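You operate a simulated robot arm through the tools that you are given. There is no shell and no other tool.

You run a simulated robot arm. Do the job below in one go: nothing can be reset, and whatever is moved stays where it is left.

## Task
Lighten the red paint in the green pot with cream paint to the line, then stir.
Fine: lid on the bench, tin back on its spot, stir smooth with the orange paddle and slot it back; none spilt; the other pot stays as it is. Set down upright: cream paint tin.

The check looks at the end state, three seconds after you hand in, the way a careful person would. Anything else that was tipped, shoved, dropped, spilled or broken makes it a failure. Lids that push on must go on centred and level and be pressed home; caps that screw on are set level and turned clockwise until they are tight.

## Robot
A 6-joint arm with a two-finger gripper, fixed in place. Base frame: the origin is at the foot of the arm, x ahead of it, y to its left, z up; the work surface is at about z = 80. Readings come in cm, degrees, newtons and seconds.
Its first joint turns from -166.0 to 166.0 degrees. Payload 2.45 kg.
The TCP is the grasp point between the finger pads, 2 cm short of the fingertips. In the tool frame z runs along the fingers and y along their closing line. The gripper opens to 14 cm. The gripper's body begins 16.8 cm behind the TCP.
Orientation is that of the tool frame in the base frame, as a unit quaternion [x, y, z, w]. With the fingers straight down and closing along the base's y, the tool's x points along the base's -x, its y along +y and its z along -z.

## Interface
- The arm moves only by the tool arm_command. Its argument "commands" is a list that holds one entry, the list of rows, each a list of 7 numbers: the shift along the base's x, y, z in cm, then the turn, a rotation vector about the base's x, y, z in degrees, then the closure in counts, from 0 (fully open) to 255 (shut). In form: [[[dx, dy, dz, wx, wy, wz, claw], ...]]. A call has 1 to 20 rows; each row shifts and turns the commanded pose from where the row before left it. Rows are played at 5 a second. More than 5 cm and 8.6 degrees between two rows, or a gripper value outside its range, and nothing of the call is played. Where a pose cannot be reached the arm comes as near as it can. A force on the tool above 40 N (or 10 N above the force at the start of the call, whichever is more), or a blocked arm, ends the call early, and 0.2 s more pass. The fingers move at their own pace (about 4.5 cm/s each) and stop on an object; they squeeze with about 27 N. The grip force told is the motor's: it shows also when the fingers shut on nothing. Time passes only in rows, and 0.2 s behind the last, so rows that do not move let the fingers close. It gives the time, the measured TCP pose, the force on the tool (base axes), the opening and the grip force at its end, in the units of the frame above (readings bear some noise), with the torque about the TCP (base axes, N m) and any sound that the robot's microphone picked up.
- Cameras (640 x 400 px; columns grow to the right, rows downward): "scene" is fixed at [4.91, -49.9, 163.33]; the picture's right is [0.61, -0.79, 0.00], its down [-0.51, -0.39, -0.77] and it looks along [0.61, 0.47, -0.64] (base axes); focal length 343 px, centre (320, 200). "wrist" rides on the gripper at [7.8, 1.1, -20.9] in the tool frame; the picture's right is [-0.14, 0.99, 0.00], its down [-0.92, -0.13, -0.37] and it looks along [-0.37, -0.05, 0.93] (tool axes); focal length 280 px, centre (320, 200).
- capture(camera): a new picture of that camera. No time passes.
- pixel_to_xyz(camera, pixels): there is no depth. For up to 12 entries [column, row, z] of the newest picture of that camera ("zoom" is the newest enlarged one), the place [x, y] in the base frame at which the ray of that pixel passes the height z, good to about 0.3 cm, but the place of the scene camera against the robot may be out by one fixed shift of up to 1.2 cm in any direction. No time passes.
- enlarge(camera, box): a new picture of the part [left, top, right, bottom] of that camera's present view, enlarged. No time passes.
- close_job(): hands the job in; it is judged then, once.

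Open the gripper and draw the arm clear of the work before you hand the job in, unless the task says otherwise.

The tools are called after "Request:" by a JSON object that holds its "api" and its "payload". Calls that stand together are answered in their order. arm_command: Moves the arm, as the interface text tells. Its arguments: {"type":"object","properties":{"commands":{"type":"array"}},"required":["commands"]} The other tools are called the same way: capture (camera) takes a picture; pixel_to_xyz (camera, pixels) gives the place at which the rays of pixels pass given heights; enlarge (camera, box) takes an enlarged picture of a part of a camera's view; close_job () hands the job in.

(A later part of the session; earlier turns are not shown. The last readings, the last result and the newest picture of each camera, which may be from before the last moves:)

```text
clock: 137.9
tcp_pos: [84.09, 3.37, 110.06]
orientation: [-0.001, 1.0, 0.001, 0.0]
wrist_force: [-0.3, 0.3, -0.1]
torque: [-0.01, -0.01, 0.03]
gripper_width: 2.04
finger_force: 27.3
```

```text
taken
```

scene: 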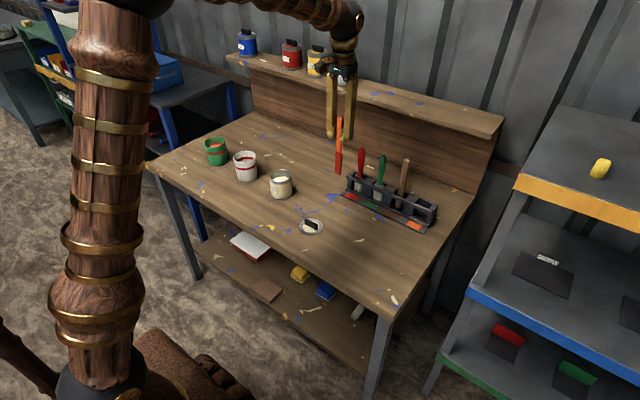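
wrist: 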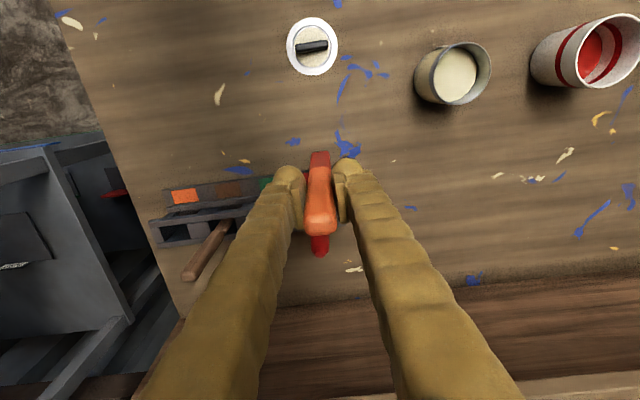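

Continue to y=-23.8 in front of the rack, then out over the empty slot at x=96.0.

Request:
{"api": "arm_command", "payload": {"commands": [[[0, -2.5, 0, 0, 0, 0, 255], [0, -4, 0, 0, 0, 0, 255], [0, -4, 0, 0, 0, 0, 255], [0, -4, 0, 0, 0, 0, 255], [0, -4, 0, 0, 0, 0, 255], [0, -4, 0, 0, 0, 0, 255], [0, -3, 0, 0, 0, 0, 255], [1.5, -1.6, 0, 0, 0, 0, 255], [2.5, 0, 0, 0, 0, 0, 255], [2.5, 0, 0, 0, 0, 0, 255], [2.5, 0, 0, 0, 0, 0, 255], [1.9, 0, 0, 0, 0, 0, 255], [1, 0, 0, 0, 0, 0, 255], [0, 0, 0, 0, 0, 0, 255], [0, 0, 0, 0, 0, 0, 255]]]}}

Request:
{"api": "capture", "payload": {"camera": "wrist"}}

Request:
{"api": "enlarge", "payload": {"camera": "scene", "box": [380, 100, 460, 235]}}

```text
clock: 141.1
tcp_pos: [95.93, -23.75, 110.37]
orientation: [-0.001, 1.0, 0.002, 0.0]
wrist_force: [-0.7, -1.0, -0.8]
torque: [0.0, 0.02, -0.02]
gripper_width: 2.04
finger_force: 27.3
```

```text
taken
```

wrist: 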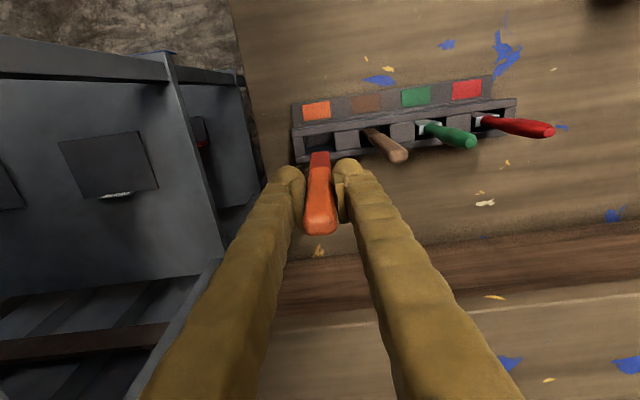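

```text
2.96 times, centred on (420, 168) of scene
```

zoom: 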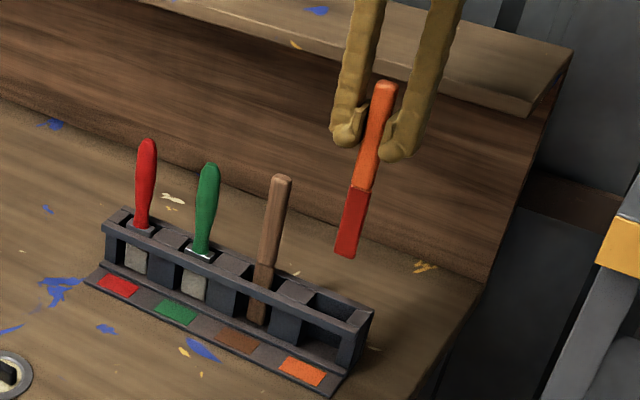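

Over the slot per the recorded pose. Descend to TCP z≈103.3, just before the blade enters, and check.

Request:
{"api": "arm_command", "payload": {"commands": [[[0.05, -0.05, -2, 0, 0, 0, 255], [0, 0, -2, 0, 0, 0, 255], [0, 0, -2, 0, 0, 0, 255], [0, 0, -1, 0, 0, 0, 255], [0, 0, 0, 0, 0, 0, 255]]]}}

Request:
{"api": "enlarge", "payload": {"camera": "wrist", "box": [270, 100, 370, 180]}}

Request:
{"api": "enlarge", "payload": {"camera": "scene", "box": [395, 150, 450, 235]}}

```text
clock: 142.3
tcp_pos: [95.9, -23.69, 103.22]
orientation: [-0.001, 1.0, 0.002, 0.001]
wrist_force: [-0.7, 0.9, 0.4]
torque: [0.04, 0.0, 0.03]
gripper_width: 2.02
finger_force: 27.2
```

```text
5.00 times, centred on (320, 140) of wrist
```

zoom: 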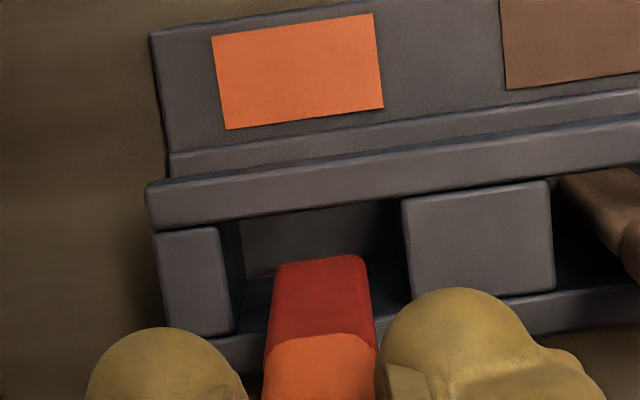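

```text
4.71 times, centred on (422, 192) of scene
```

zoom: 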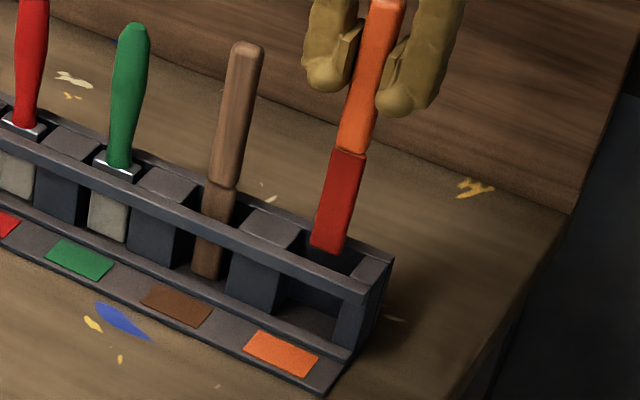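

The blade is centred over the slot. Lower in slow steps into it.

Request:
{"api": "arm_command", "payload": {"commands": [[[0.05, 0, -1, 0, 0, 0, 255], [0, 0, -1, 0, 0, 0, 255], [0, 0, -1, 0, 0, 0, 255], [0, 0, -1, 0, 0, 0, 255], [0, 0, -1, 0, 0, 0, 255], [0, 0, -0.8, 0, 0, 0, 255], [0, 0, -0.6, 0, 0, 0, 255], [0, 0, -0.3, 0, 0, 0, 255], [0, 0, 0, 0, 0, 0, 255]]]}}

Request:
{"api": "enlarge", "payload": {"camera": "scene", "box": [395, 150, 450, 235]}}

```text
clock: 144.3
tcp_pos: [96.08, -23.76, 96.51]
orientation: [-0.001, 1.0, 0.0, 0.0]
wrist_force: [-0.5, 0.9, -1.1]
torque: [-0.02, 0.0, -0.04]
gripper_width: 2.04
finger_force: 27.1
```

```text
4.71 times, centred on (422, 192) of scene
```

zoom: 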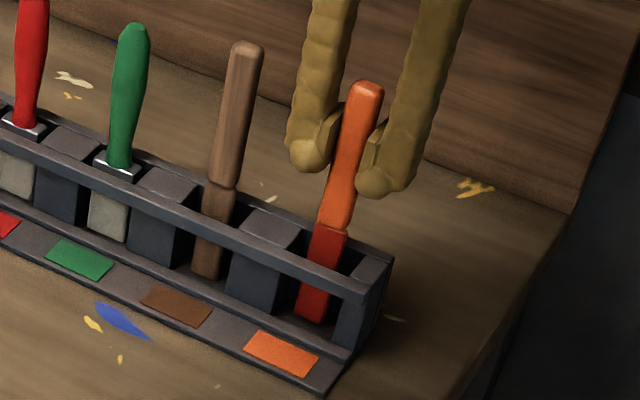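

In the slot with 0.3 cm left to the home height. Lower in 0.1–0.15 steps until contact.

Request:
{"api": "arm_command", "payload": {"commands": [[[0, 0, -0.15, 0, 0, 0, 255], [0, 0, -0.15, 0, 0, 0, 255], [0, 0, -0.1, 0, 0, 0, 255], [0, 0, 0, 0, 0, 0, 255]]]}}

```text
clock: 145.3
tcp_pos: [96.0, -23.91, 96.22]
orientation: [-0.001, 1.0, 0.002, 0.001]
wrist_force: [0.5, 1.2, 10.1]
torque: [0.01, 0.02, 0.0]
gripper_width: 2.04
finger_force: 26.8
```

Seated on the slot floor (10 N) at home height. Release slowly.

Request:
{"api": "arm_command", "payload": {"commands": [[[0, 0, 0.05, 0, 0, 0, 215], [0, 0, 0, 0, 0, 0, 205], [0, 0, 0, 0, 0, 0, 190], [0, 0, 0, 0, 0, 0, 164], [0, 0, 0, 0, 0, 0, 164], [0, 0, 0, 0, 0, 0, 164]]]}}

Request:
{"api": "capture", "payload": {"camera": "wrist"}}

Request:
{"api": "enlarge", "payload": {"camera": "scene", "box": [395, 150, 450, 235]}}

```text
clock: 146.7
tcp_pos: [96.04, -23.91, 96.16]
orientation: [-0.001, 1.0, 0.001, 0.001]
wrist_force: [0.0, -0.9, 0.3]
torque: [0.02, 0.0, -0.02]
gripper_width: 5.0
finger_force: 0.1
```

```text
taken
```

wrist: 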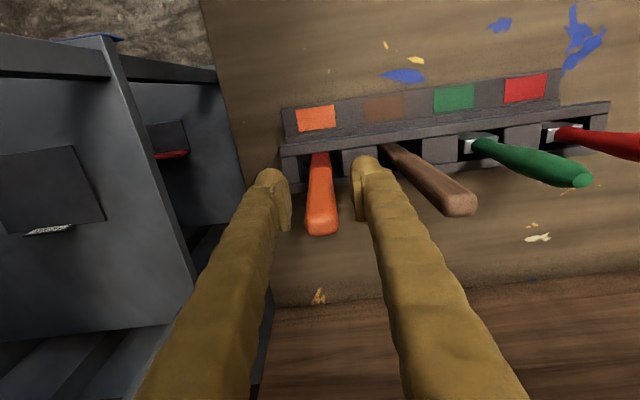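

```text
4.71 times, centred on (422, 192) of scene
```

zoom: 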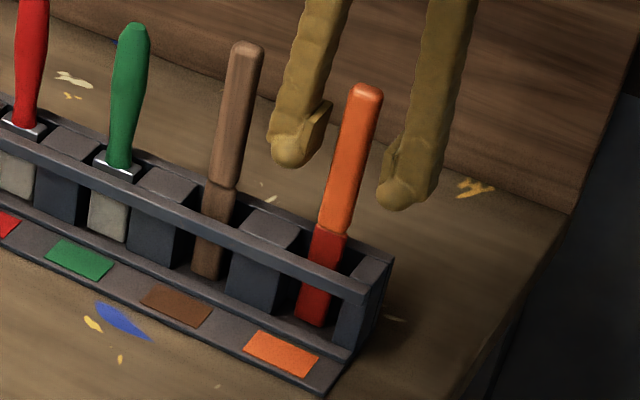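

The paddle stands as before. Lift the gripper straight up and withdraw, then inspect everything.

Request:
{"api": "arm_command", "payload": {"commands": [[[0, 0, 2, 0, 0, 0, 164], [0, 0, 3, 0, 0, 0, 164], [0, 0, 4, 0, 0, 0, 164], [0, 0, 4, 0, 0, 0, 164], [-2, 1, 4, 0, 0, 0, 120], [-4, 3, 2, 0, 0, 0, 60], [-4, 3, 0, 0, 0, 0, 0], [-4, 3, 0, 0, 0, 0, 0], [-4, 3, 0, 0, 0, 0, 0], [-4, 3, 0, 0, 0, 0, 0], [-4, 3, 0, 0, 0, 0, 0], [0, 4, 0, 0, 0, 0, 0], [0, 4, 0, 0, 0, 0, 0], [0, 4, 0, 0, 0, 0, 0], [0, 4, 0, 0, 0, 0, 0], [0, 4, 0, 0, 0, 0, 0], [0, 4, 0, 0, 0, 0, 0], [0, 4, 0, 0, 0, 0, 0], [0, 0, 0, 0, 0, 0, 0]]]}}

Request:
{"api": "capture", "payload": {"camera": "wrist"}}

Request:
{"api": "capture", "payload": {"camera": "scene"}}

Request:
{"api": "enlarge", "payload": {"camera": "scene", "box": [205, 132, 235, 155]}}

```text
refused: row 6 steps farther than a row can; nothing moved
```

```text
taken
```

wrist: 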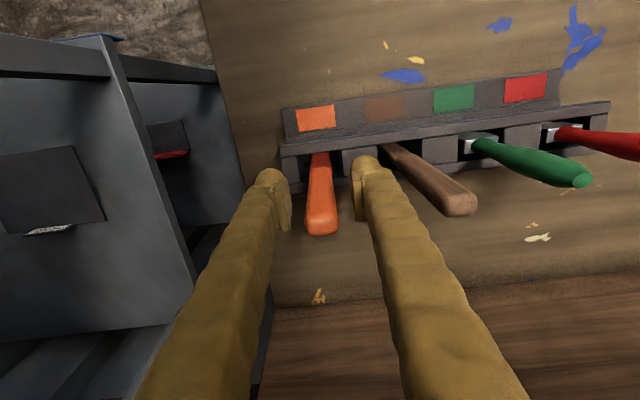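

```text
taken
```

scene: 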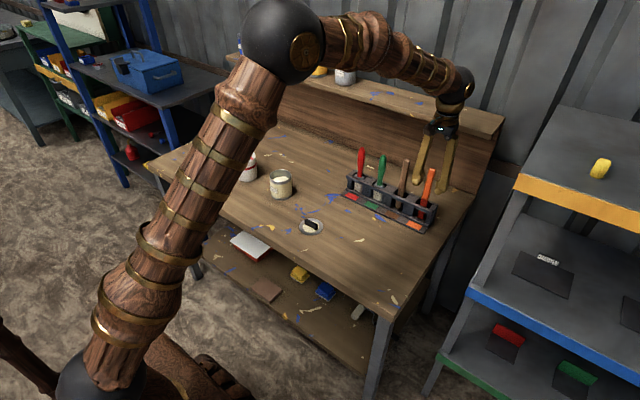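

```text
16.00 times, centred on (220, 144) of scene
```

zoom: 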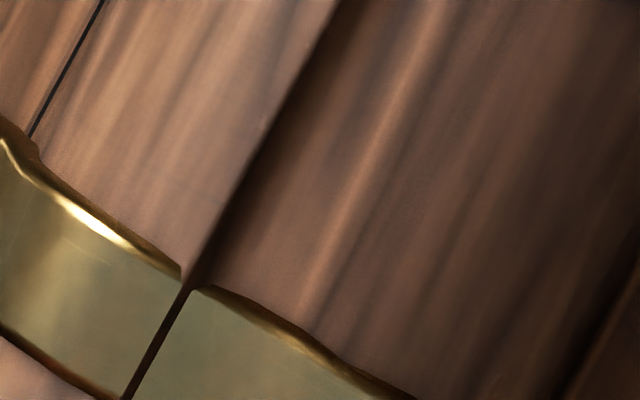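

One row was too large; nothing moved. Retry with smaller steps.

Request:
{"api": "arm_command", "payload": {"commands": [[[0, 0, 2, 0, 0, 0, 164], [0, 0, 3, 0, 0, 0, 164], [0, 0, 4, 0, 0, 0, 164], [0, 0, 4, 0, 0, 0, 164], [-2, 1, 4, 0, 0, 0, 120], [-3.5, 2.5, 1, 0, 0, 0, 60], [-3.5, 3, 0, 0, 0, 0, 0], [-3.5, 3, 0, 0, 0, 0, 0], [-3.5, 3, 0, 0, 0, 0, 0], [-3.5, 3, 0, 0, 0, 0, 0], [-3.5, 3, 0, 0, 0, 0, 0], [0, 4, 0, 0, 0, 0, 0], [0, 4, 0, 0, 0, 0, 0], [0, 4, 0, 0, 0, 0, 0], [0, 4, 0, 0, 0, 0, 0], [0, 4, 0, 0, 0, 0, 0], [0, 4, 0, 0, 0, 0, 0], [0, 4, 0, 0, 0, 0, 0], [0, 0, 0, 0, 0, 0, 0]]]}}

Request:
{"api": "capture", "payload": {"camera": "wrist"}}

Request:
{"api": "capture", "payload": {"camera": "scene"}}

Request:
{"api": "enlarge", "payload": {"camera": "scene", "box": [205, 132, 235, 155]}}

```text
clock: 150.7
tcp_pos: [72.95, 22.7, 114.27]
orientation: [0.0, 1.0, 0.002, 0.001]
wrist_force: [-0.8, -0.5, 0.6]
torque: [0.01, 0.01, -0.02]
gripper_width: 13.99
finger_force: 0.0
```

```text
taken
```

wrist: 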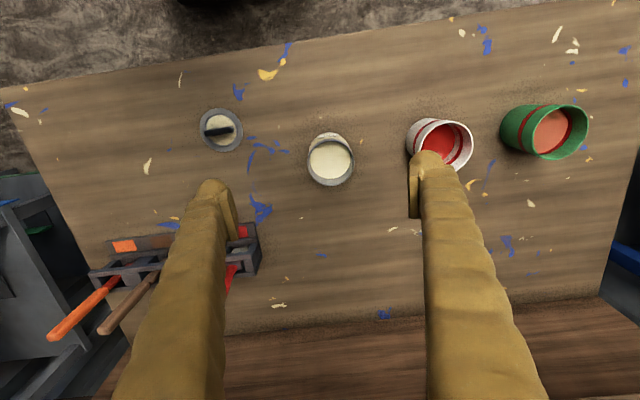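

```text
taken
```

scene: 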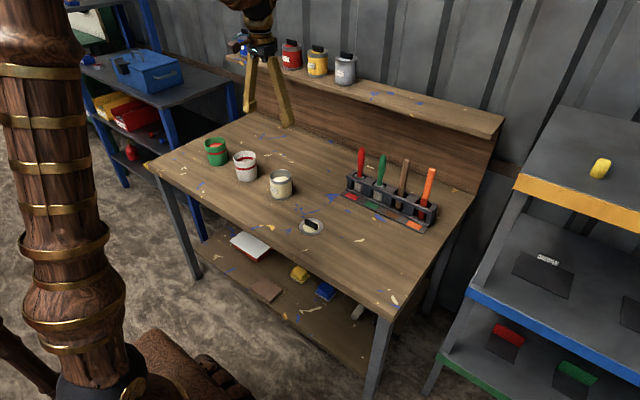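

```text
16.00 times, centred on (220, 144) of scene
```

zoom: 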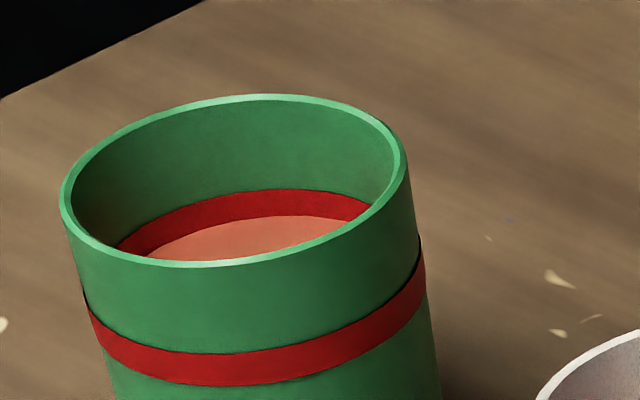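

All items are in place; paint is uniform. Let me check the level in the ring more closely from both views.

Request:
{"api": "enlarge", "payload": {"camera": "scene", "box": [208, 140, 228, 152]}}

Request:
{"api": "enlarge", "payload": {"camera": "wrist", "box": [495, 90, 595, 170]}}

Request:
{"api": "enlarge", "payload": {"camera": "scene", "box": [240, 145, 345, 240]}}

Request:
{"api": "enlarge", "payload": {"camera": "scene", "box": [335, 140, 450, 240]}}

```text
16.00 times, centred on (218, 146) of scene
```

zoom: 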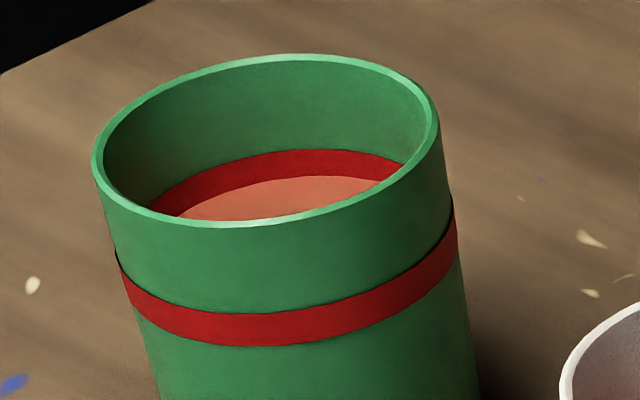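

```text
5.00 times, centred on (545, 130) of wrist
```

zoom: 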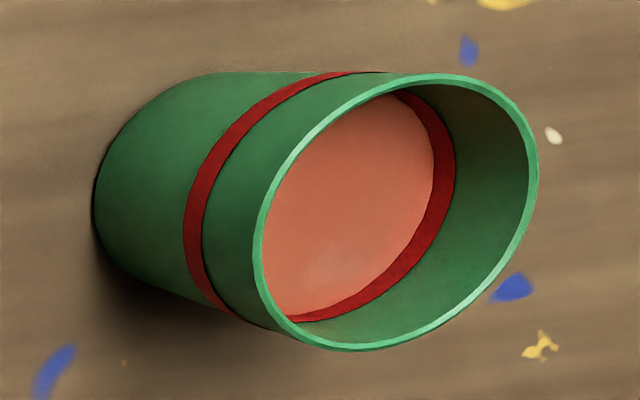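

```text
4.21 times, centred on (292, 192) of scene
```

zoom: 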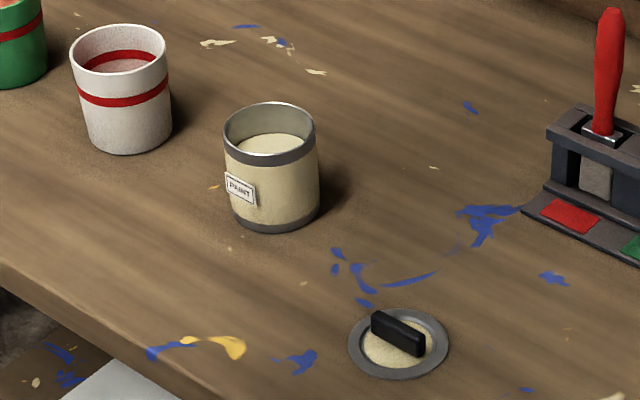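

```text
4.00 times, centred on (392, 190) of scene
```

zoom: 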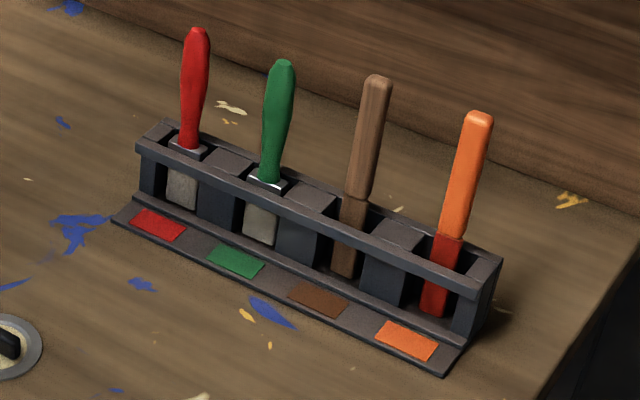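

Paint sits in the lower part of the ring band. I'll take a nearer oblique look with the wrist camera to judge whether a top-up is needed.

Request:
{"api": "arm_command", "payload": {"commands": [[[0, 4, 0, 0, 0, 0, 0], [0, 4, 0, 0, 0, 0, 0], [0, 4, -1, 0, 0, 0, 0], [0, 4, -2, 0, 0, 0, 0], [0, 3, -3, 0, 0, 0, 0], [0, 0, -2, 0, 0, 0, 0], [0, 0, 0, 0, 0, 0, 0]]]}}

Request:
{"api": "capture", "payload": {"camera": "wrist"}}

```text
clock: 152.3
tcp_pos: [73.1, 41.53, 106.37]
orientation: [-0.002, 1.0, 0.001, 0.0]
wrist_force: [0.1, -0.2, 0.6]
torque: [0.01, -0.02, 0.01]
gripper_width: 13.98
finger_force: 0.1
```

```text
taken
```

wrist: 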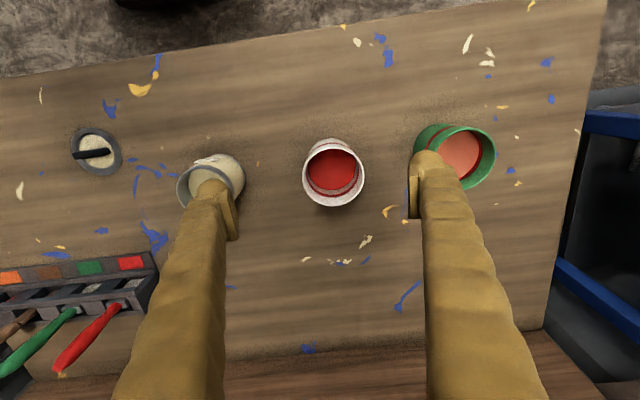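

The finger obscures the pot; shift to y≈33, z≈99 for a clear 45° close view.

Request:
{"api": "arm_command", "payload": {"commands": [[[0, -4, 0, 0, 0, 0, 0], [0, -4, -1, 0, 0, 0, 0], [0, 0, -3, 0, 0, 0, 0], [0, 0, -3, 0, 0, 0, 0], [0, 0, 0, 0, 0, 0, 0]]]}}

Request:
{"api": "capture", "payload": {"camera": "wrist"}}

Request:
{"api": "enlarge", "payload": {"camera": "wrist", "box": [500, 120, 620, 210]}}

```text
clock: 153.5
tcp_pos: [73.02, 33.6, 99.07]
orientation: [-0.001, 1.0, 0.0, 0.0]
wrist_force: [0.6, 0.4, 0.0]
torque: [0.02, -0.01, -0.02]
gripper_width: 13.98
finger_force: 0.1
```

```text
taken
```

wrist: 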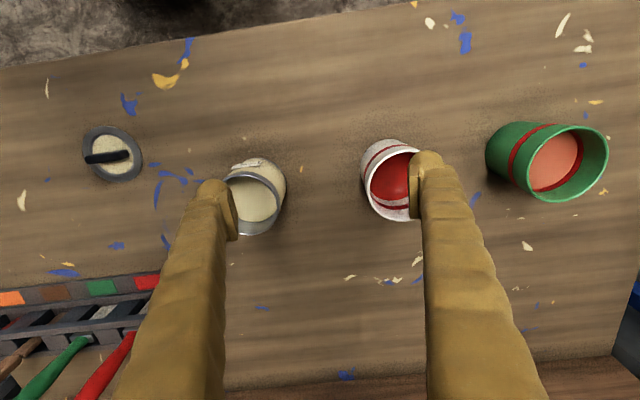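

```text
4.44 times, centred on (560, 165) of wrist
```

zoom: 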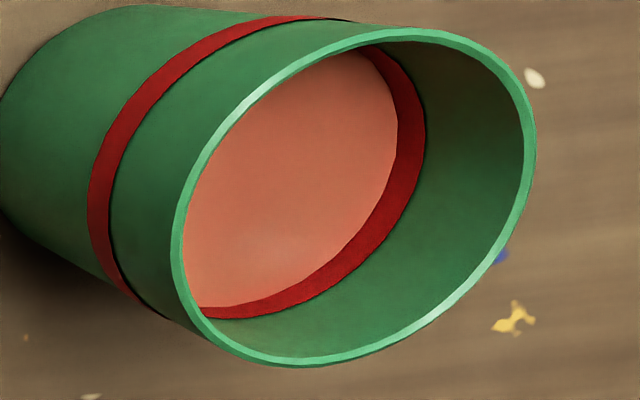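

The exact projection says the paint stands ~0.85 cm below the ring's top edge, i.e. 0.3 cm below mid-line. I'd rather have it at mid-line, so I'll do a small top-up and restir. First back above the tin with the same grip yaw.

Request:
{"api": "arm_command", "payload": {"commands": [[[0, 0, 3, 0, 0, 0, 0], [0, 0, 3, 0, 0, 0, 0], [0.65, -1.6, 0, 0, 0, 2.9, 0], [0.65, -1.6, 0, 0, 0, 2.9, 0], [0.65, -1.6, 0, 0, 0, 2.9, 0], [0.65, -1.6, 0, 0, 0, 2.9, 0], [0.65, -1.6, 0, 0, 0, 2.9, 0], [0.63, -1.65, 0, 0, 0, 2.9, 0], [0, 0, -1.7, 0, 0, 0, 0], [0, 0, 0, 0, 0, 0, 0], [0, 0, 0, 0, 0, 0, 0]]]}}

Request:
{"api": "capture", "payload": {"camera": "wrist"}}

```text
clock: 155.9
tcp_pos: [76.89, 23.96, 103.69]
orientation: [-0.153, 0.988, 0.002, 0.0]
wrist_force: [-0.1, -0.3, 0.1]
torque: [0.0, 0.03, 0.0]
gripper_width: 14.03
finger_force: 0.0
```

```text
taken
```

wrist: 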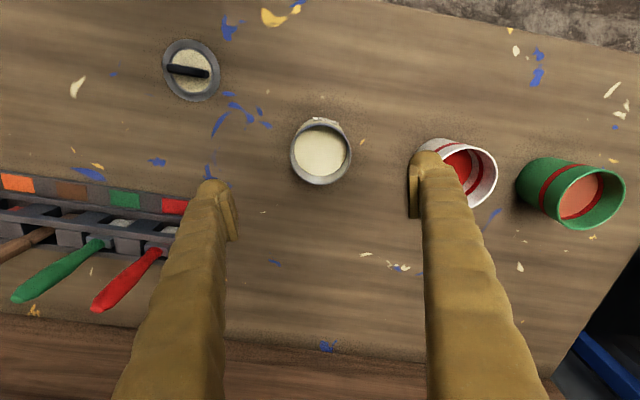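

Same view as before: tin rim centred at (321,153). Descend to z≈85.1 and grip.

Request:
{"api": "arm_command", "payload": {"commands": [[[0, 0, -4, 0, 0, 0, 0], [0, 0, -4, 0, 0, 0, 0], [0, 0, -3.5, 0, 0, 0, 0], [0, 0, -3, 0, 0, 0, 0], [0, 0, -2.5, 0, 0, 0, 0], [0, 0, -1.6, 0, 0, 0, 0], [0, 0, 0, 0, 0, 0, 0], [0, 0, 0, 0, 0, 0, 50], [0, 0, 0, 0, 0, 0, 85], [0, 0, 0, 0, 0, 0, 100], [0, 0, 0, 0, 0, 0, 108], [0, 0, 0, 0, 0, 0, 116], [0, 0, 0, 0, 0, 0, 130], [0, 0, 0, 0, 0, 0, 170], [0, 0, 0, 0, 0, 0, 255], [0, 0, 0, 0, 0, 0, 255]]]}}

Request:
{"api": "capture", "payload": {"camera": "wrist"}}

```text
clock: 159.3
tcp_pos: [76.79, 24.0, 84.95]
orientation: [-0.152, 0.988, 0.001, -0.001]
wrist_force: [0.3, -0.6, 2.2]
torque: [0.02, -0.02, 0.02]
gripper_width: 8.2
finger_force: 27.1
```

```text
taken
```

wrist: 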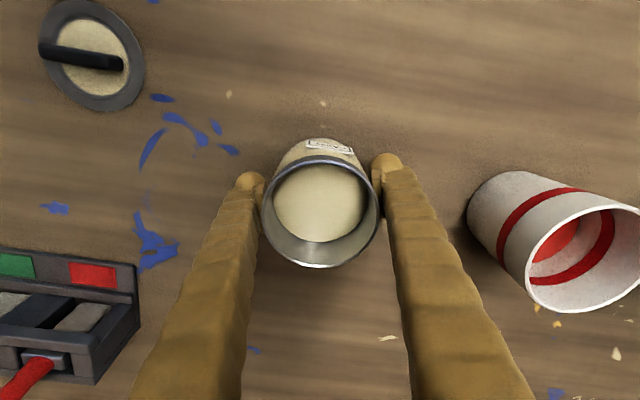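

Gripped again at 8.2 cm (home TCP (76.85,24.0,85.0)). Lift to z≈101 and follow the same detour.

Request:
{"api": "arm_command", "payload": {"commands": [[[0, 0, 0.4, 0, 0, 0, 255], [0, 0, 1.6, 0, 0, 0, 255], [0, 0, 2.5, 0, 0, 0, 255], [0, 0, 2.5, 0, 0, 0, 255], [0, 0, 2.5, 0, 0, 0, 255], [0, 0, 2.5, 0, 0, 0, 255], [0, 0, 2.5, 0, 0, 0, 255], [0, 0, 1.5, 0, 0, 0, 255], [-0.6, 0.7, 0, 0, 0, 0, 255], [-1.6, 1.75, 0, 0, 0, 0, 255], [-1.6, 1.75, 0, 0, 0, 0, 255], [-1.6, 1.75, 0, 0, 0, 0, 255], [-1.6, 1.75, 0, 0, 0, 0, 255], [-1.6, 1.75, 0, 0, 0, 0, 255], [-1.6, 1.75, 0, 0, 0, 0, 255], [-0.7, 0.8, 0, 0, 0, 0, 255], [0, 0, 0, 0, 0, 0, 255]]]}}

Request:
{"api": "arm_command", "payload": {"commands": [[[0, 1.2, 0, 0, 0, 7.41, 255], [0, 2.4, 0, 0, 0, 7.41, 255], [0, 2.4, 0, 0, 0, 7.41, 255], [0, 2.4, 0, 0, 0, 7.41, 255], [0.2, 2.4, 0, 0, 0, 7.41, 255], [0.8, 2.4, 0, 0, 0, 7.41, 255], [1.4, 2.1, 0, 0, 0, 7.41, 255], [1.7, 1.8, 0, 0, 0, 7.41, 255], [1.9, 1.5, 0, 0, 0, 7.41, 255], [1.9, 0.9, 0, 0, 0, 7.41, 255], [1.9, 0.5, 0, 0, 0, 7.41, 255], [1.8, 0.3, 0, 0, 0, 7.41, 255], [1.5, 0.2, 0, 0, 0, 7.41, 255], [0.8, 0.1, 0, 0, 0, 7.41, 255], [0.3, 0.1, 0, 0, 0, 7.41, 255], [0, 0, 0, 0, 0, 0, 255], [0.43, -0.55, -1, 0, 0, 0, 255], [0.43, -0.55, -1.5, 0, 0, 0, 255], [0, 0, -1, 0, 0, 0, 255], [0, 0, 0, 0, 0, 0, 255]]]}}

Request:
{"api": "enlarge", "payload": {"camera": "scene", "box": [190, 100, 260, 170]}}

```text
clock: 162.9
tcp_pos: [66.1, 35.91, 100.97]
orientation: [-0.152, 0.988, 0.001, 0.0]
wrist_force: [-0.8, 0.2, -3.6]
torque: [0.04, -0.04, -0.04]
gripper_width: 8.21
finger_force: 27.1
```

```text
clock: 167.1
tcp_pos: [81.09, 55.62, 97.35]
orientation: [0.901, -0.434, -0.001, 0.002]
wrist_force: [-0.3, -0.9, -4.3]
torque: [-0.02, -0.02, 0.0]
gripper_width: 8.21
finger_force: 27.2
```

```text
5.71 times, centred on (225, 135) of scene
```

zoom: 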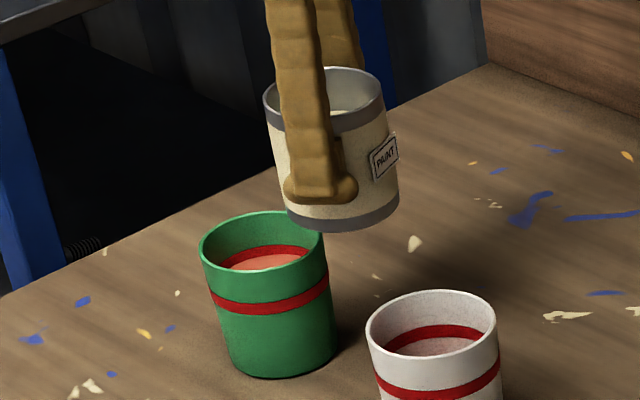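

Same pour pose. Raise 0.2, tilt to 40° (below last flow angle), then look.

Request:
{"api": "arm_command", "payload": {"commands": [[[0, 0, 0.2, -3.14, -2.48, 0, 255], [0, 0, 0, -3.92, -3.1, 0, 255], [0, 0, 0, -3.92, -3.1, 0, 255], [0, 0, 0, -3.92, -3.1, 0, 255], [0, 0, 0, -3.92, -3.1, 0, 255], [0, 0, 0, -3.92, -3.1, 0, 255], [0, 0, 0, -3.92, -3.1, 0, 255], [0, 0, 0, -3.14, -2.48, 0, 255], [0, 0, 0, -1.57, -1.24, 0, 255], [0, 0, 0, 0, 0, 0, 255], [0, 0, 0, 0, 0, 0, 255]]]}}

Request:
{"api": "enlarge", "payload": {"camera": "wrist", "box": [285, 250, 385, 325]}}

Request:
{"api": "enlarge", "payload": {"camera": "scene", "box": [205, 132, 235, 155]}}

```text
clock: 169.5
tcp_pos: [81.07, 55.63, 97.47]
orientation: [0.846, -0.408, 0.307, 0.151]
wrist_force: [-0.3, -0.1, -4.0]
torque: [0.0, 0.04, -0.03]
gripper_width: 8.17
finger_force: 27.1
```

```text
5.33 times, centred on (335, 288) of wrist
```

zoom: 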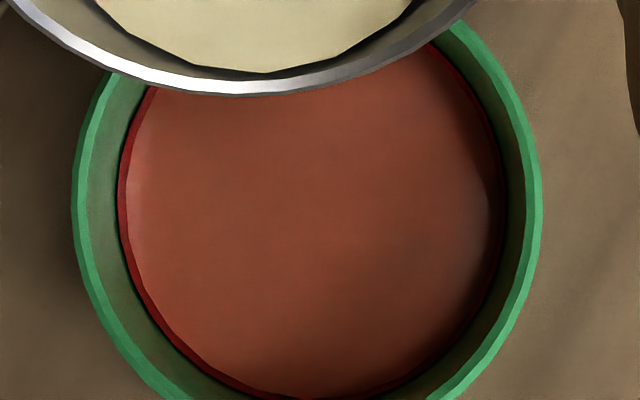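

```text
16.00 times, centred on (220, 144) of scene
```

zoom: 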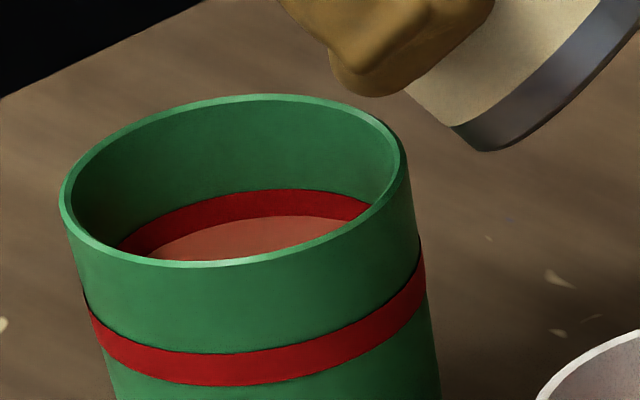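

Baseline: paint edge y≈217, target ≈206. Tilt +2.5° and hold.

Request:
{"api": "arm_command", "payload": {"commands": [[[0, 0, 0, -1.0, -0.78, 0, 255], [0, 0, 0, -1.0, -0.78, 0, 255], [0, 0, 0, 0, 0, 0, 255], [0, 0, 0, 0, 0, 0, 255], [0, 0, 0, 0, 0, 0, 255], [0, 0, 0, 0, 0, 0, 255]]]}}

Request:
{"api": "enlarge", "payload": {"camera": "wrist", "box": [285, 250, 385, 325]}}

Request:
{"api": "enlarge", "payload": {"camera": "scene", "box": [205, 132, 235, 155]}}

```text
clock: 170.9
tcp_pos: [81.03, 55.58, 97.53]
orientation: [0.84, -0.404, 0.326, 0.159]
wrist_force: [-0.2, 0.7, -3.3]
torque: [0.0, 0.0, 0.02]
gripper_width: 8.19
finger_force: 27.6
```

```text
5.33 times, centred on (335, 288) of wrist
```

zoom: 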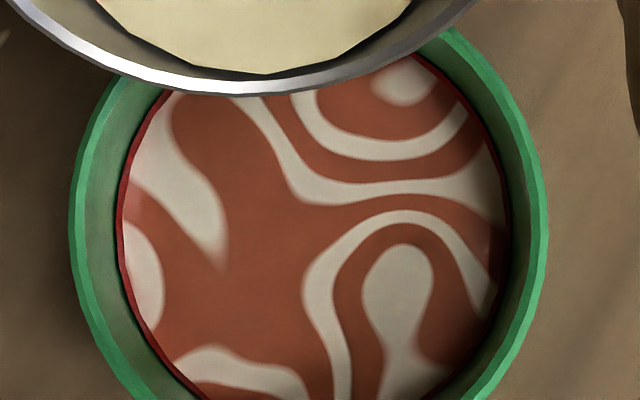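

```text
16.00 times, centred on (220, 144) of scene
```

zoom: 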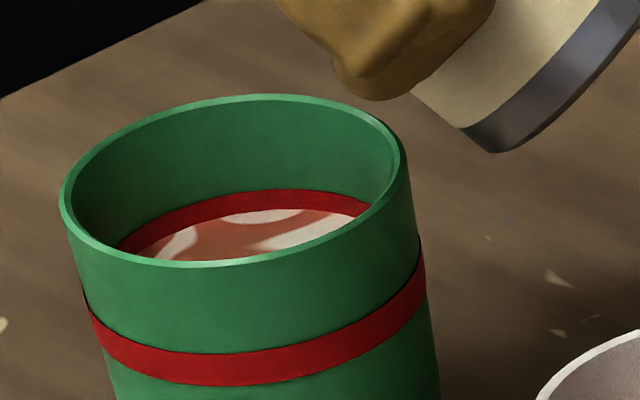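

Edge at y≈210 now. Add 2° more, allowing for what the paddle takes out.

Request:
{"api": "arm_command", "payload": {"commands": [[[0, 0, 0, -0.8, -0.62, 0, 255], [0, 0, 0, -0.6, -0.47, 0, 255], [0, 0, 0, 0, 0, 0, 255], [0, 0, 0, 0, 0, 0, 255], [0, 0, 0, 0, 0, 0, 255], [0, 0, 0, 0, 0, 0, 255]]]}}

Request:
{"api": "enlarge", "payload": {"camera": "wrist", "box": [285, 250, 385, 325]}}

Request:
{"api": "enlarge", "payload": {"camera": "scene", "box": [205, 132, 235, 155]}}

```text
clock: 172.3
tcp_pos: [81.17, 55.61, 97.58]
orientation: [0.834, -0.402, 0.339, 0.167]
wrist_force: [-0.3, -0.6, -3.6]
torque: [0.02, 0.01, 0.04]
gripper_width: 8.21
finger_force: 26.8
```

```text
5.33 times, centred on (335, 288) of wrist
```

zoom: 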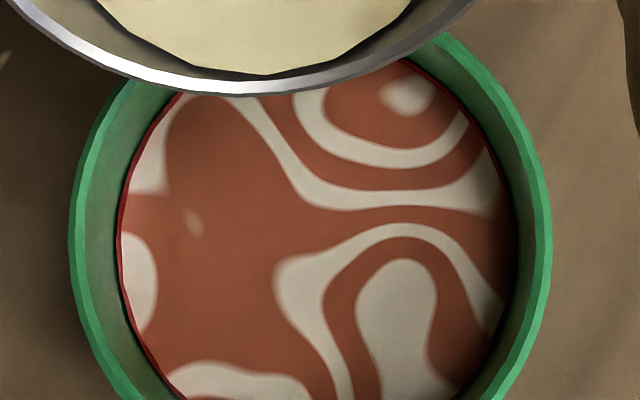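

```text
16.00 times, centred on (220, 144) of scene
```

zoom: 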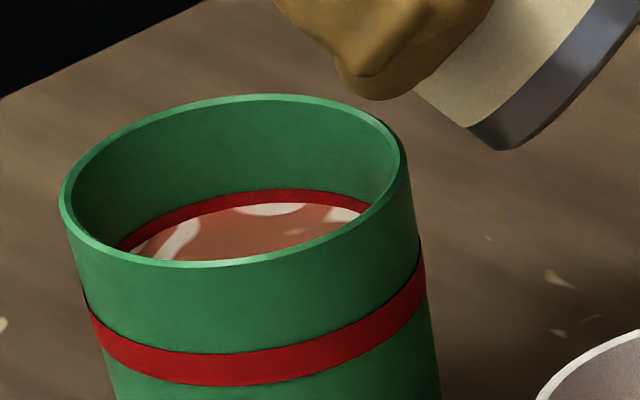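

Edge at y≈204, about mid-ring (slightly above). Stop: return upright and wait.

Request:
{"api": "arm_command", "payload": {"commands": [[[0, 0, 0, 4.346, 3.431, 0, 255], [0, 0, 0, 4.346, 3.431, 0, 255], [0, 0, 0, 4.346, 3.431, 0, 255], [0, 0, 0, 4.346, 3.431, 0, 255], [0, 0, 0, 4.346, 3.431, 0, 255], [0, 0, 0, 4.346, 3.431, 0, 255], [0, 0, 0, 4.346, 3.431, 0, 255], [0, 0, 0, 4.346, 3.431, 0, 255], [0, 0, 0, 0, 0, 0, 255], [0, 0, 0, 0, 0, 0, 255], [0, 0, 0, 0, 0, 0, 255], [0, 0, 0, 0, 0, 0, 255]]]}}

Request:
{"api": "enlarge", "payload": {"camera": "scene", "box": [190, 100, 260, 170]}}

```text
clock: 174.9
tcp_pos: [81.04, 55.64, 97.51]
orientation: [0.901, -0.433, 0.0, 0.0]
wrist_force: [0.5, 1.4, -2.9]
torque: [-0.01, -0.01, 0.0]
gripper_width: 8.2
finger_force: 27.0
```

```text
5.71 times, centred on (225, 135) of scene
```

zoom: 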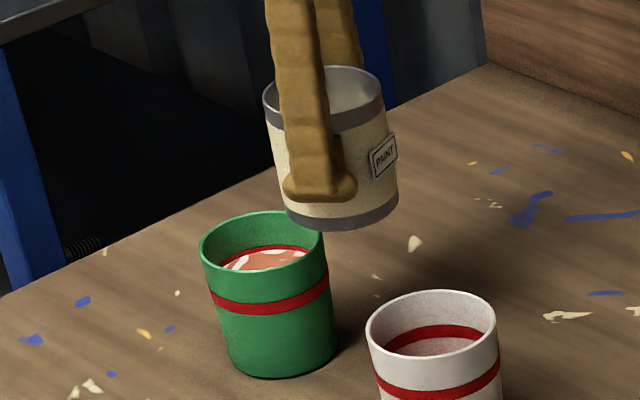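

Tin upright, clean. Retrace to its spot.

Request:
{"api": "arm_command", "payload": {"commands": [[[-0.43, 0.5, 1.2, 0, 0, 0, 255], [-0.43, 0.55, 2.3, 0, 0, 0, 255], [-0.3, -0.1, 0, 0, 0, -7.41, 255], [-0.8, -0.1, 0, 0, 0, -7.41, 255], [-1.5, -0.2, 0, 0, 0, -7.41, 255], [-1.8, -0.3, 0, 0, 0, -7.41, 255], [-1.9, -0.5, 0, 0, 0, -7.41, 255], [-1.9, -0.9, 0, 0, 0, -7.41, 255], [-1.9, -1.5, 0, 0, 0, -7.41, 255], [-1.7, -1.8, 0, 0, 0, -7.41, 255], [-1.4, -2.1, 0, 0, 0, -7.41, 255], [-0.8, -2.4, 0, 0, 0, -7.41, 255], [-0.2, -2.4, 0, 0, 0, -7.41, 255], [0, -2.4, 0, 0, 0, -7.41, 255], [0, -2.4, 0, 0, 0, -7.41, 255], [0, -2.4, 0, 0, 0, -7.41, 255], [0, -1.2, 0, 0, 0, -7.41, 255], [0, 0, 0, 0, 0, 0, 255]]]}}

Request:
{"api": "arm_command", "payload": {"commands": [[[0.7, -0.8, 0, 0, 0, 0, 255], [1.6, -1.75, 0, 0, 0, 0, 255], [1.6, -1.75, 0, 0, 0, 0, 255], [1.6, -1.75, 0, 0, 0, 0, 255], [1.6, -1.75, 0, 0, 0, 0, 255], [1.6, -1.75, 0, 0, 0, 0, 255], [1.6, -1.75, 0, 0, 0, 0, 255], [0.6, -0.7, 0, 0, 0, 0, 255], [0, 0, -2, 0, 0, 0, 255], [0, 0, -3, 0, 0, 0, 255], [0, 0, -3, 0, 0, 0, 255], [0, 0, -2.5, 0, 0, 0, 255], [0, 0, -1.5, 0, 0, 0, 255], [0, 0, 0, 0, 0, 0, 255], [0, 0, 0, 0, 0, 0, 255]]]}}

Request:
{"api": "capture", "payload": {"camera": "wrist"}}

```text
clock: 178.7
tcp_pos: [66.14, 35.84, 101.11]
orientation: [-0.152, 0.988, 0.001, 0.0]
wrist_force: [0.1, -0.1, -2.9]
torque: [0.0, 0.01, -0.01]
gripper_width: 8.2
finger_force: 27.7
```

```text
clock: 181.9
tcp_pos: [76.8, 23.99, 89.08]
orientation: [-0.152, 0.988, 0.001, -0.001]
wrist_force: [-0.4, -0.4, -4.3]
torque: [0.02, 0.0, 0.02]
gripper_width: 8.2
finger_force: 27.2
```

```text
taken
```

wrist: 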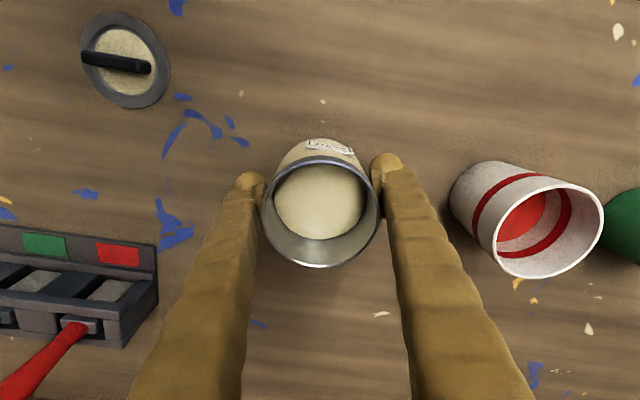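

Lower to contact at z≈85.1 and release.

Request:
{"api": "arm_command", "payload": {"commands": [[[0, 0, -1.5, 0, 0, 0, 255], [0, 0, -1.5, 0, 0, 0, 255], [0, 0, -0.6, 0, 0, 0, 255], [0, 0, -0.25, 0, 0, 0, 255], [0, 0, -0.1, 0, 0, 0, 255], [0, 0, 0, 0, 0, 0, 255]]]}}

```text
clock: 183.3
tcp_pos: [76.79, 23.97, 85.12]
orientation: [-0.152, 0.988, 0.001, -0.001]
wrist_force: [0.3, 0.9, -1.4]
torque: [-0.03, 0.09, -0.02]
gripper_width: 8.19
finger_force: 26.8
```

Just touching (force went from -3.5 to -1.4). Another 0.08 cm, then release.

Request:
{"api": "arm_command", "payload": {"commands": [[[0, 0, -0.08, 0, 0, 0, 255], [0, 0, 0, 0, 0, 0, 255], [0, 0, 0, 0, 0, 0, 105], [0, 0, 0, 0, 0, 0, 95], [0, 0, 0, 0, 0, 0, 80], [0, 0, 0, 0, 0, 0, 40], [0, 0, 0, 0, 0, 0, 0], [0, 0, 0, 0, 0, 0, 0], [0, 0, 0, 0, 0, 0, 0]]]}}

Request:
{"api": "enlarge", "payload": {"camera": "scene", "box": [240, 130, 340, 220]}}

```text
clock: 185.3
tcp_pos: [76.86, 24.0, 85.07]
orientation: [-0.152, 0.988, 0.001, -0.001]
wrist_force: [0.9, 0.4, 0.5]
torque: [0.04, 0.01, -0.01]
gripper_width: 13.99
finger_force: 0.0
```

```text
4.44 times, centred on (290, 175) of scene
```

zoom: 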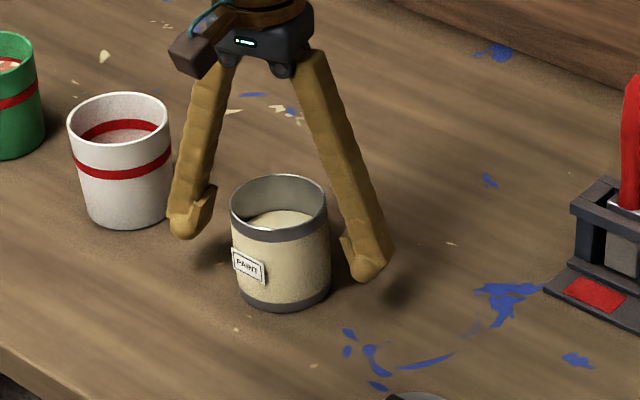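

Tin is in its place. Rise and go back to the orange paddle.

Request:
{"api": "arm_command", "payload": {"commands": [[[0, 0, 3, 0, 0, 0, 0], [0, 0, 4.5, 0, 0, 0, 0], [0, 0, 4.5, 0, 0, 0, 0], [0, 0, 4.5, 0, 0, 0, 0], [0, 0, 4.5, 0, 0, 0, 0], [0, 0, 4.5, 0, 0, 0, 0], [0, 0, 4.5, 0, 0, 0, 0], [0, -4, 0, 0, 0, -3.5, 0], [0, -4, 0, 0, 0, -3.5, 0], [0, -4, 0, 0, 0, -3.5, 0], [0, -4, 0, 0, 0, -3.5, 0], [0, -4, 0, 0, 0, -3.5, 0], [0.5, -4, 0, 0, 0, 0, 0], [0.5, -4, 0, 0, 0, 0, 0], [0.5, -4, 0, 0, 0, 0, 0], [0.5, -4, 0, 0, 0, 0, 0], [0, -3, 0, 0, 0, 0, 0], [0, 0, 0, 0, 0, 0, 0]]]}}

Request:
{"api": "arm_command", "payload": {"commands": [[[3, -1.7, -1, 0, 0, 0, 60], [3, -1.7, -1, 0, 0, 0, 120], [3, -1.7, -1, 0, 0, 0, 164], [3, -1.7, -1, 0, 0, 0, 164], [3, -1.7, -2, 0, 0, 0, 164], [2, -0.2, -1.5, 0, 0, 0, 164], [0, 0, 0, 0, 0, 0, 164], [0, 0, 0, 0, 0, 0, 164]]]}}

Request:
{"api": "enlarge", "payload": {"camera": "wrist", "box": [280, 120, 360, 200]}}

```text
clock: 189.1
tcp_pos: [79.01, -15.1, 115.03]
orientation: [0.0, 1.0, 0.001, 0.0]
wrist_force: [-0.3, -0.9, 0.4]
torque: [-0.01, 0.02, 0.01]
gripper_width: 14.01
finger_force: 0.1
```

```text
clock: 190.9
tcp_pos: [95.89, -23.69, 107.54]
orientation: [0.0, 1.0, 0.001, 0.0]
wrist_force: [0.0, -0.2, 0.8]
torque: [-0.03, 0.0, -0.01]
gripper_width: 5.0
finger_force: 0.2
```

```text
5.00 times, centred on (320, 160) of wrist
```

zoom: 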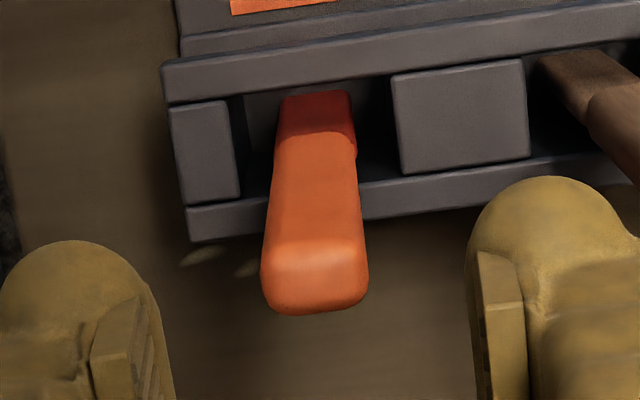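

Paddle top at zoom (316,280), centred. Descend to z≈96.2 and grip.

Request:
{"api": "arm_command", "payload": {"commands": [[[0.1, -0.1, -2.35, 0, 0, 0, 164], [0, 0, -3, 0, 0, 0, 164], [0, 0, -3, 0, 0, 0, 164], [0, 0, -3, 0, 0, 0, 164], [0, 0, 0, 0, 0, 0, 164], [0, 0, 0, 0, 0, 0, 190], [0, 0, 0, 0, 0, 0, 205], [0, 0, 0, 0, 0, 0, 215], [0, 0, 0, 0, 0, 0, 222], [0, 0, 0, 0, 0, 0, 235], [0, 0, 0, 0, 0, 0, 255], [0, 0, 0, 0, 0, 0, 255]]]}}

Request:
{"api": "enlarge", "payload": {"camera": "scene", "box": [395, 140, 450, 235]}}

```text
clock: 193.5
tcp_pos: [95.9, -23.94, 96.15]
orientation: [0.001, 1.0, 0.001, 0.0]
wrist_force: [0.4, 0.7, -0.6]
torque: [0.02, 0.04, -0.01]
gripper_width: 1.99
finger_force: 26.8
```

```text
4.21 times, centred on (422, 188) of scene
```

zoom: 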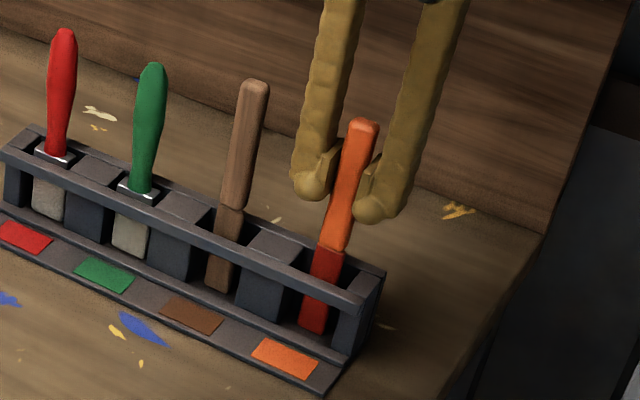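

Gripped; home TCP ≈(95.95,-23.87,96.15). Lift out and carry along the same clear route at x≈84–86.

Request:
{"api": "arm_command", "payload": {"commands": [[[0, 0, 0.3, 0, 0, 0, 255], [0, 0, 0.7, 0, 0, 0, 255], [0, 0, 1.5, 0, 0, 0, 255], [0, 0, 2, 0, 0, 0, 255], [0, 0, 2.5, 0, 0, 0, 255], [0, 0, 2.5, 0, 0, 0, 255], [0, 0, 2.5, 0, 0, 0, 255], [0, 0, 2, 0, 0, 0, 255], [-1.5, 0, 0, 0, 0, 0, 255], [-3, 0, 0, 0, 0, 0, 255], [-3.5, 0, 0, 0, 0, 0, 255], [-2.5, 1, 0, 0, 0, 0, 255], [-1.4, 2.5, 0, 0, 0, 0, 255], [0, 4, 0, 0, 0, 0, 255], [0, 4, 0, 0, 0, 0, 255], [0, 4, 0, 0, 0, 0, 255], [0, 4, 0, 0, 0, 0, 255], [0, 4, 0, 0, 0, 0, 255], [0, 3.8, 0, 0, 0, 0, 255]]]}}

Request:
{"api": "arm_command", "payload": {"commands": [[[0.4, 3, 0, 0, 0, 0, 255], [0.4, 3.8, 0, 0, 0, 0, 255], [0.4, 3.8, 0, 0, 0, 0, 255], [0.4, 3.8, 0, 0, 0, 0, 255], [0.4, 3.8, 0, 0, 0, 0, 255], [0, 3.8, 0, 0, 0, 0, 255], [0, 3.8, 0, 0, 0, 0, 255], [0, 3.8, 0, 0, 0, 0, 255], [0, 3.8, 0, 0, 0, 0, 255], [0, 3.8, 0, 0, 0, 0, 255], [0, 3.8, 0, 0, 0, 0, 255], [0, 2.1, 0, 0, 0, 0, 255], [-1.5, 2.3, 0, 0, 0, 0, 255], [-1.9, 3, 0, 0, 0, 0, 255], [-1.9, 3, 0, 0, 0, 0, 255], [-1.9, 3, 0, 0, 0, 0, 255], [-1.6, 2.5, 0, 0, 0, 0, 255], [-0.7, 1, 0, 0, 0, 0, 255], [0, 0, 0, 0, 0, 0, 255]]]}}

Request:
{"api": "capture", "payload": {"camera": "wrist"}}

```text
clock: 197.5
tcp_pos: [83.84, 3.48, 110.23]
orientation: [0.001, 1.0, 0.002, 0.0]
wrist_force: [-0.3, 0.0, 0.3]
torque: [0.01, -0.02, 0.0]
gripper_width: 2.04
finger_force: 26.8
```

```text
clock: 201.5
tcp_pos: [76.53, 61.36, 110.22]
orientation: [0.001, 1.0, 0.0, 0.0]
wrist_force: [0.6, -0.1, 0.6]
torque: [-0.01, 0.03, 0.0]
gripper_width: 2.03
finger_force: 27.0
```

```text
taken
```

wrist: 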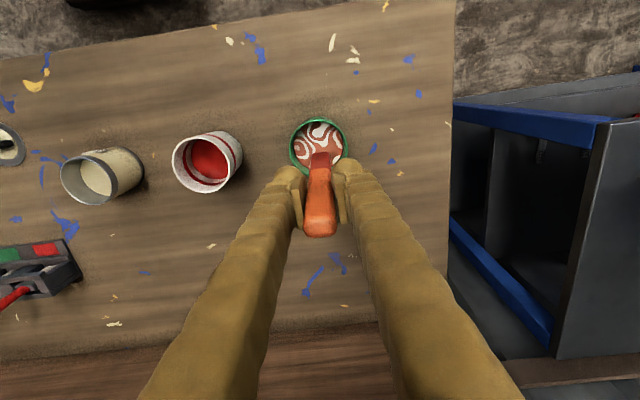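

Over the pot (rim centre (319,146), aligned). Shift y -0.25 and lower the blade in.

Request:
{"api": "arm_command", "payload": {"commands": [[[0, -0.25, 0, 0, 0, 0, 255], [0, 0, -2, 0, 0, 0, 255], [0, 0, -2, 0, 0, 0, 255], [0, 0, -2, 0, 0, 0, 255], [0, 0, -1.5, 0, 0, 0, 255], [0, 0, -1.5, 0, 0, 0, 255], [0, 0, -1, 0, 0, 0, 255], [0, 0, -1, 0, 0, 0, 255], [0, 0, -1, 0, 0, 0, 255], [0, 0, 0, 0, 0, 0, 255]]]}}

Request:
{"api": "arm_command", "payload": {"commands": [[[0.8, 0, 0, 0, 0, 0, 255], [0.8, 0, 0, 0, 0, 0, 255], [-0.306, 0.94, 0, 0, 0, 0, 255], [-0.8, 0.582, 0, 0, 0, 0, 255], [-0.988, 0, 0, 0, 0, 0, 255], [-0.8, -0.582, 0, 0, 0, 0, 255], [-0.306, -0.94, 0, 0, 0, 0, 255], [0.306, -0.94, 0, 0, 0, 0, 255], [0.8, -0.582, 0, 0, 0, 0, 255], [0.988, 0, 0, 0, 0, 0, 255], [0.8, 0.582, 0, 0, 0, 0, 255], [0.306, 0.94, 0, 0, 0, 0, 255]]]}}

Request:
{"api": "arm_command", "payload": {"commands": [[[-0.306, 0.94, 0, 0, 0, 0, 255], [-0.8, 0.582, 0, 0, 0, 0, 255], [-0.988, 0, 0, 0, 0, 0, 255], [-0.8, -0.582, 0, 0, 0, 0, 255], [-0.306, -0.94, 0, 0, 0, 0, 255], [0.306, -0.94, 0, 0, 0, 0, 255], [0.8, -0.582, 0, 0, 0, 0, 255], [0.988, 0, 0, 0, 0, 0, 255], [0.8, 0.582, 0, 0, 0, 0, 255], [0.306, 0.94, 0, 0, 0, 0, 255], [-0.306, 0.94, 0, 0, 0, 0, 255], [-0.8, 0.582, 0, 0, 0, 0, 255], [-0.988, 0, 0, 0, 0, 0, 255], [-0.8, -0.582, 0, 0, 0, 0, 255], [-0.306, -0.94, 0, 0, 0, 0, 255], [0.306, -0.94, 0, 0, 0, 0, 255], [0.8, -0.582, 0, 0, 0, 0, 255], [0.988, 0, 0, 0, 0, 0, 255], [0.8, 0.582, 0, 0, 0, 0, 255], [0.306, 0.94, 0, 0, 0, 0, 255]]]}}

Request:
{"api": "enlarge", "payload": {"camera": "wrist", "box": [270, 110, 370, 190]}}

```text
clock: 203.7
tcp_pos: [76.68, 60.97, 98.24]
orientation: [0.0, 1.0, 0.001, 0.0]
wrist_force: [-0.6, -0.4, -0.7]
torque: [0.01, 0.04, -0.05]
gripper_width: 2.03
finger_force: 26.8
```

```text
clock: 206.3
tcp_pos: [78.22, 61.11, 98.26]
orientation: [0.001, 1.0, 0.001, 0.0]
wrist_force: [-0.1, 0.1, -0.8]
torque: [-0.01, -0.01, 0.03]
gripper_width: 2.03
finger_force: 26.9
```

```text
clock: 210.5
tcp_pos: [78.3, 61.2, 98.14]
orientation: [-0.001, 1.0, 0.0, 0.0]
wrist_force: [-0.3, -0.5, -0.4]
torque: [-0.01, -0.01, 0.03]
gripper_width: 2.02
finger_force: 27.2
```

```text
5.00 times, centred on (320, 150) of wrist
```

zoom: 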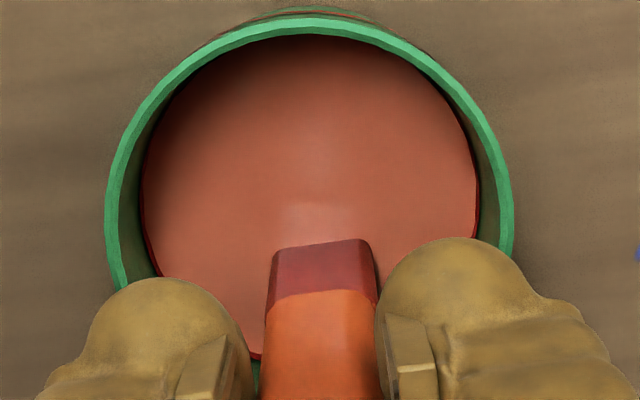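

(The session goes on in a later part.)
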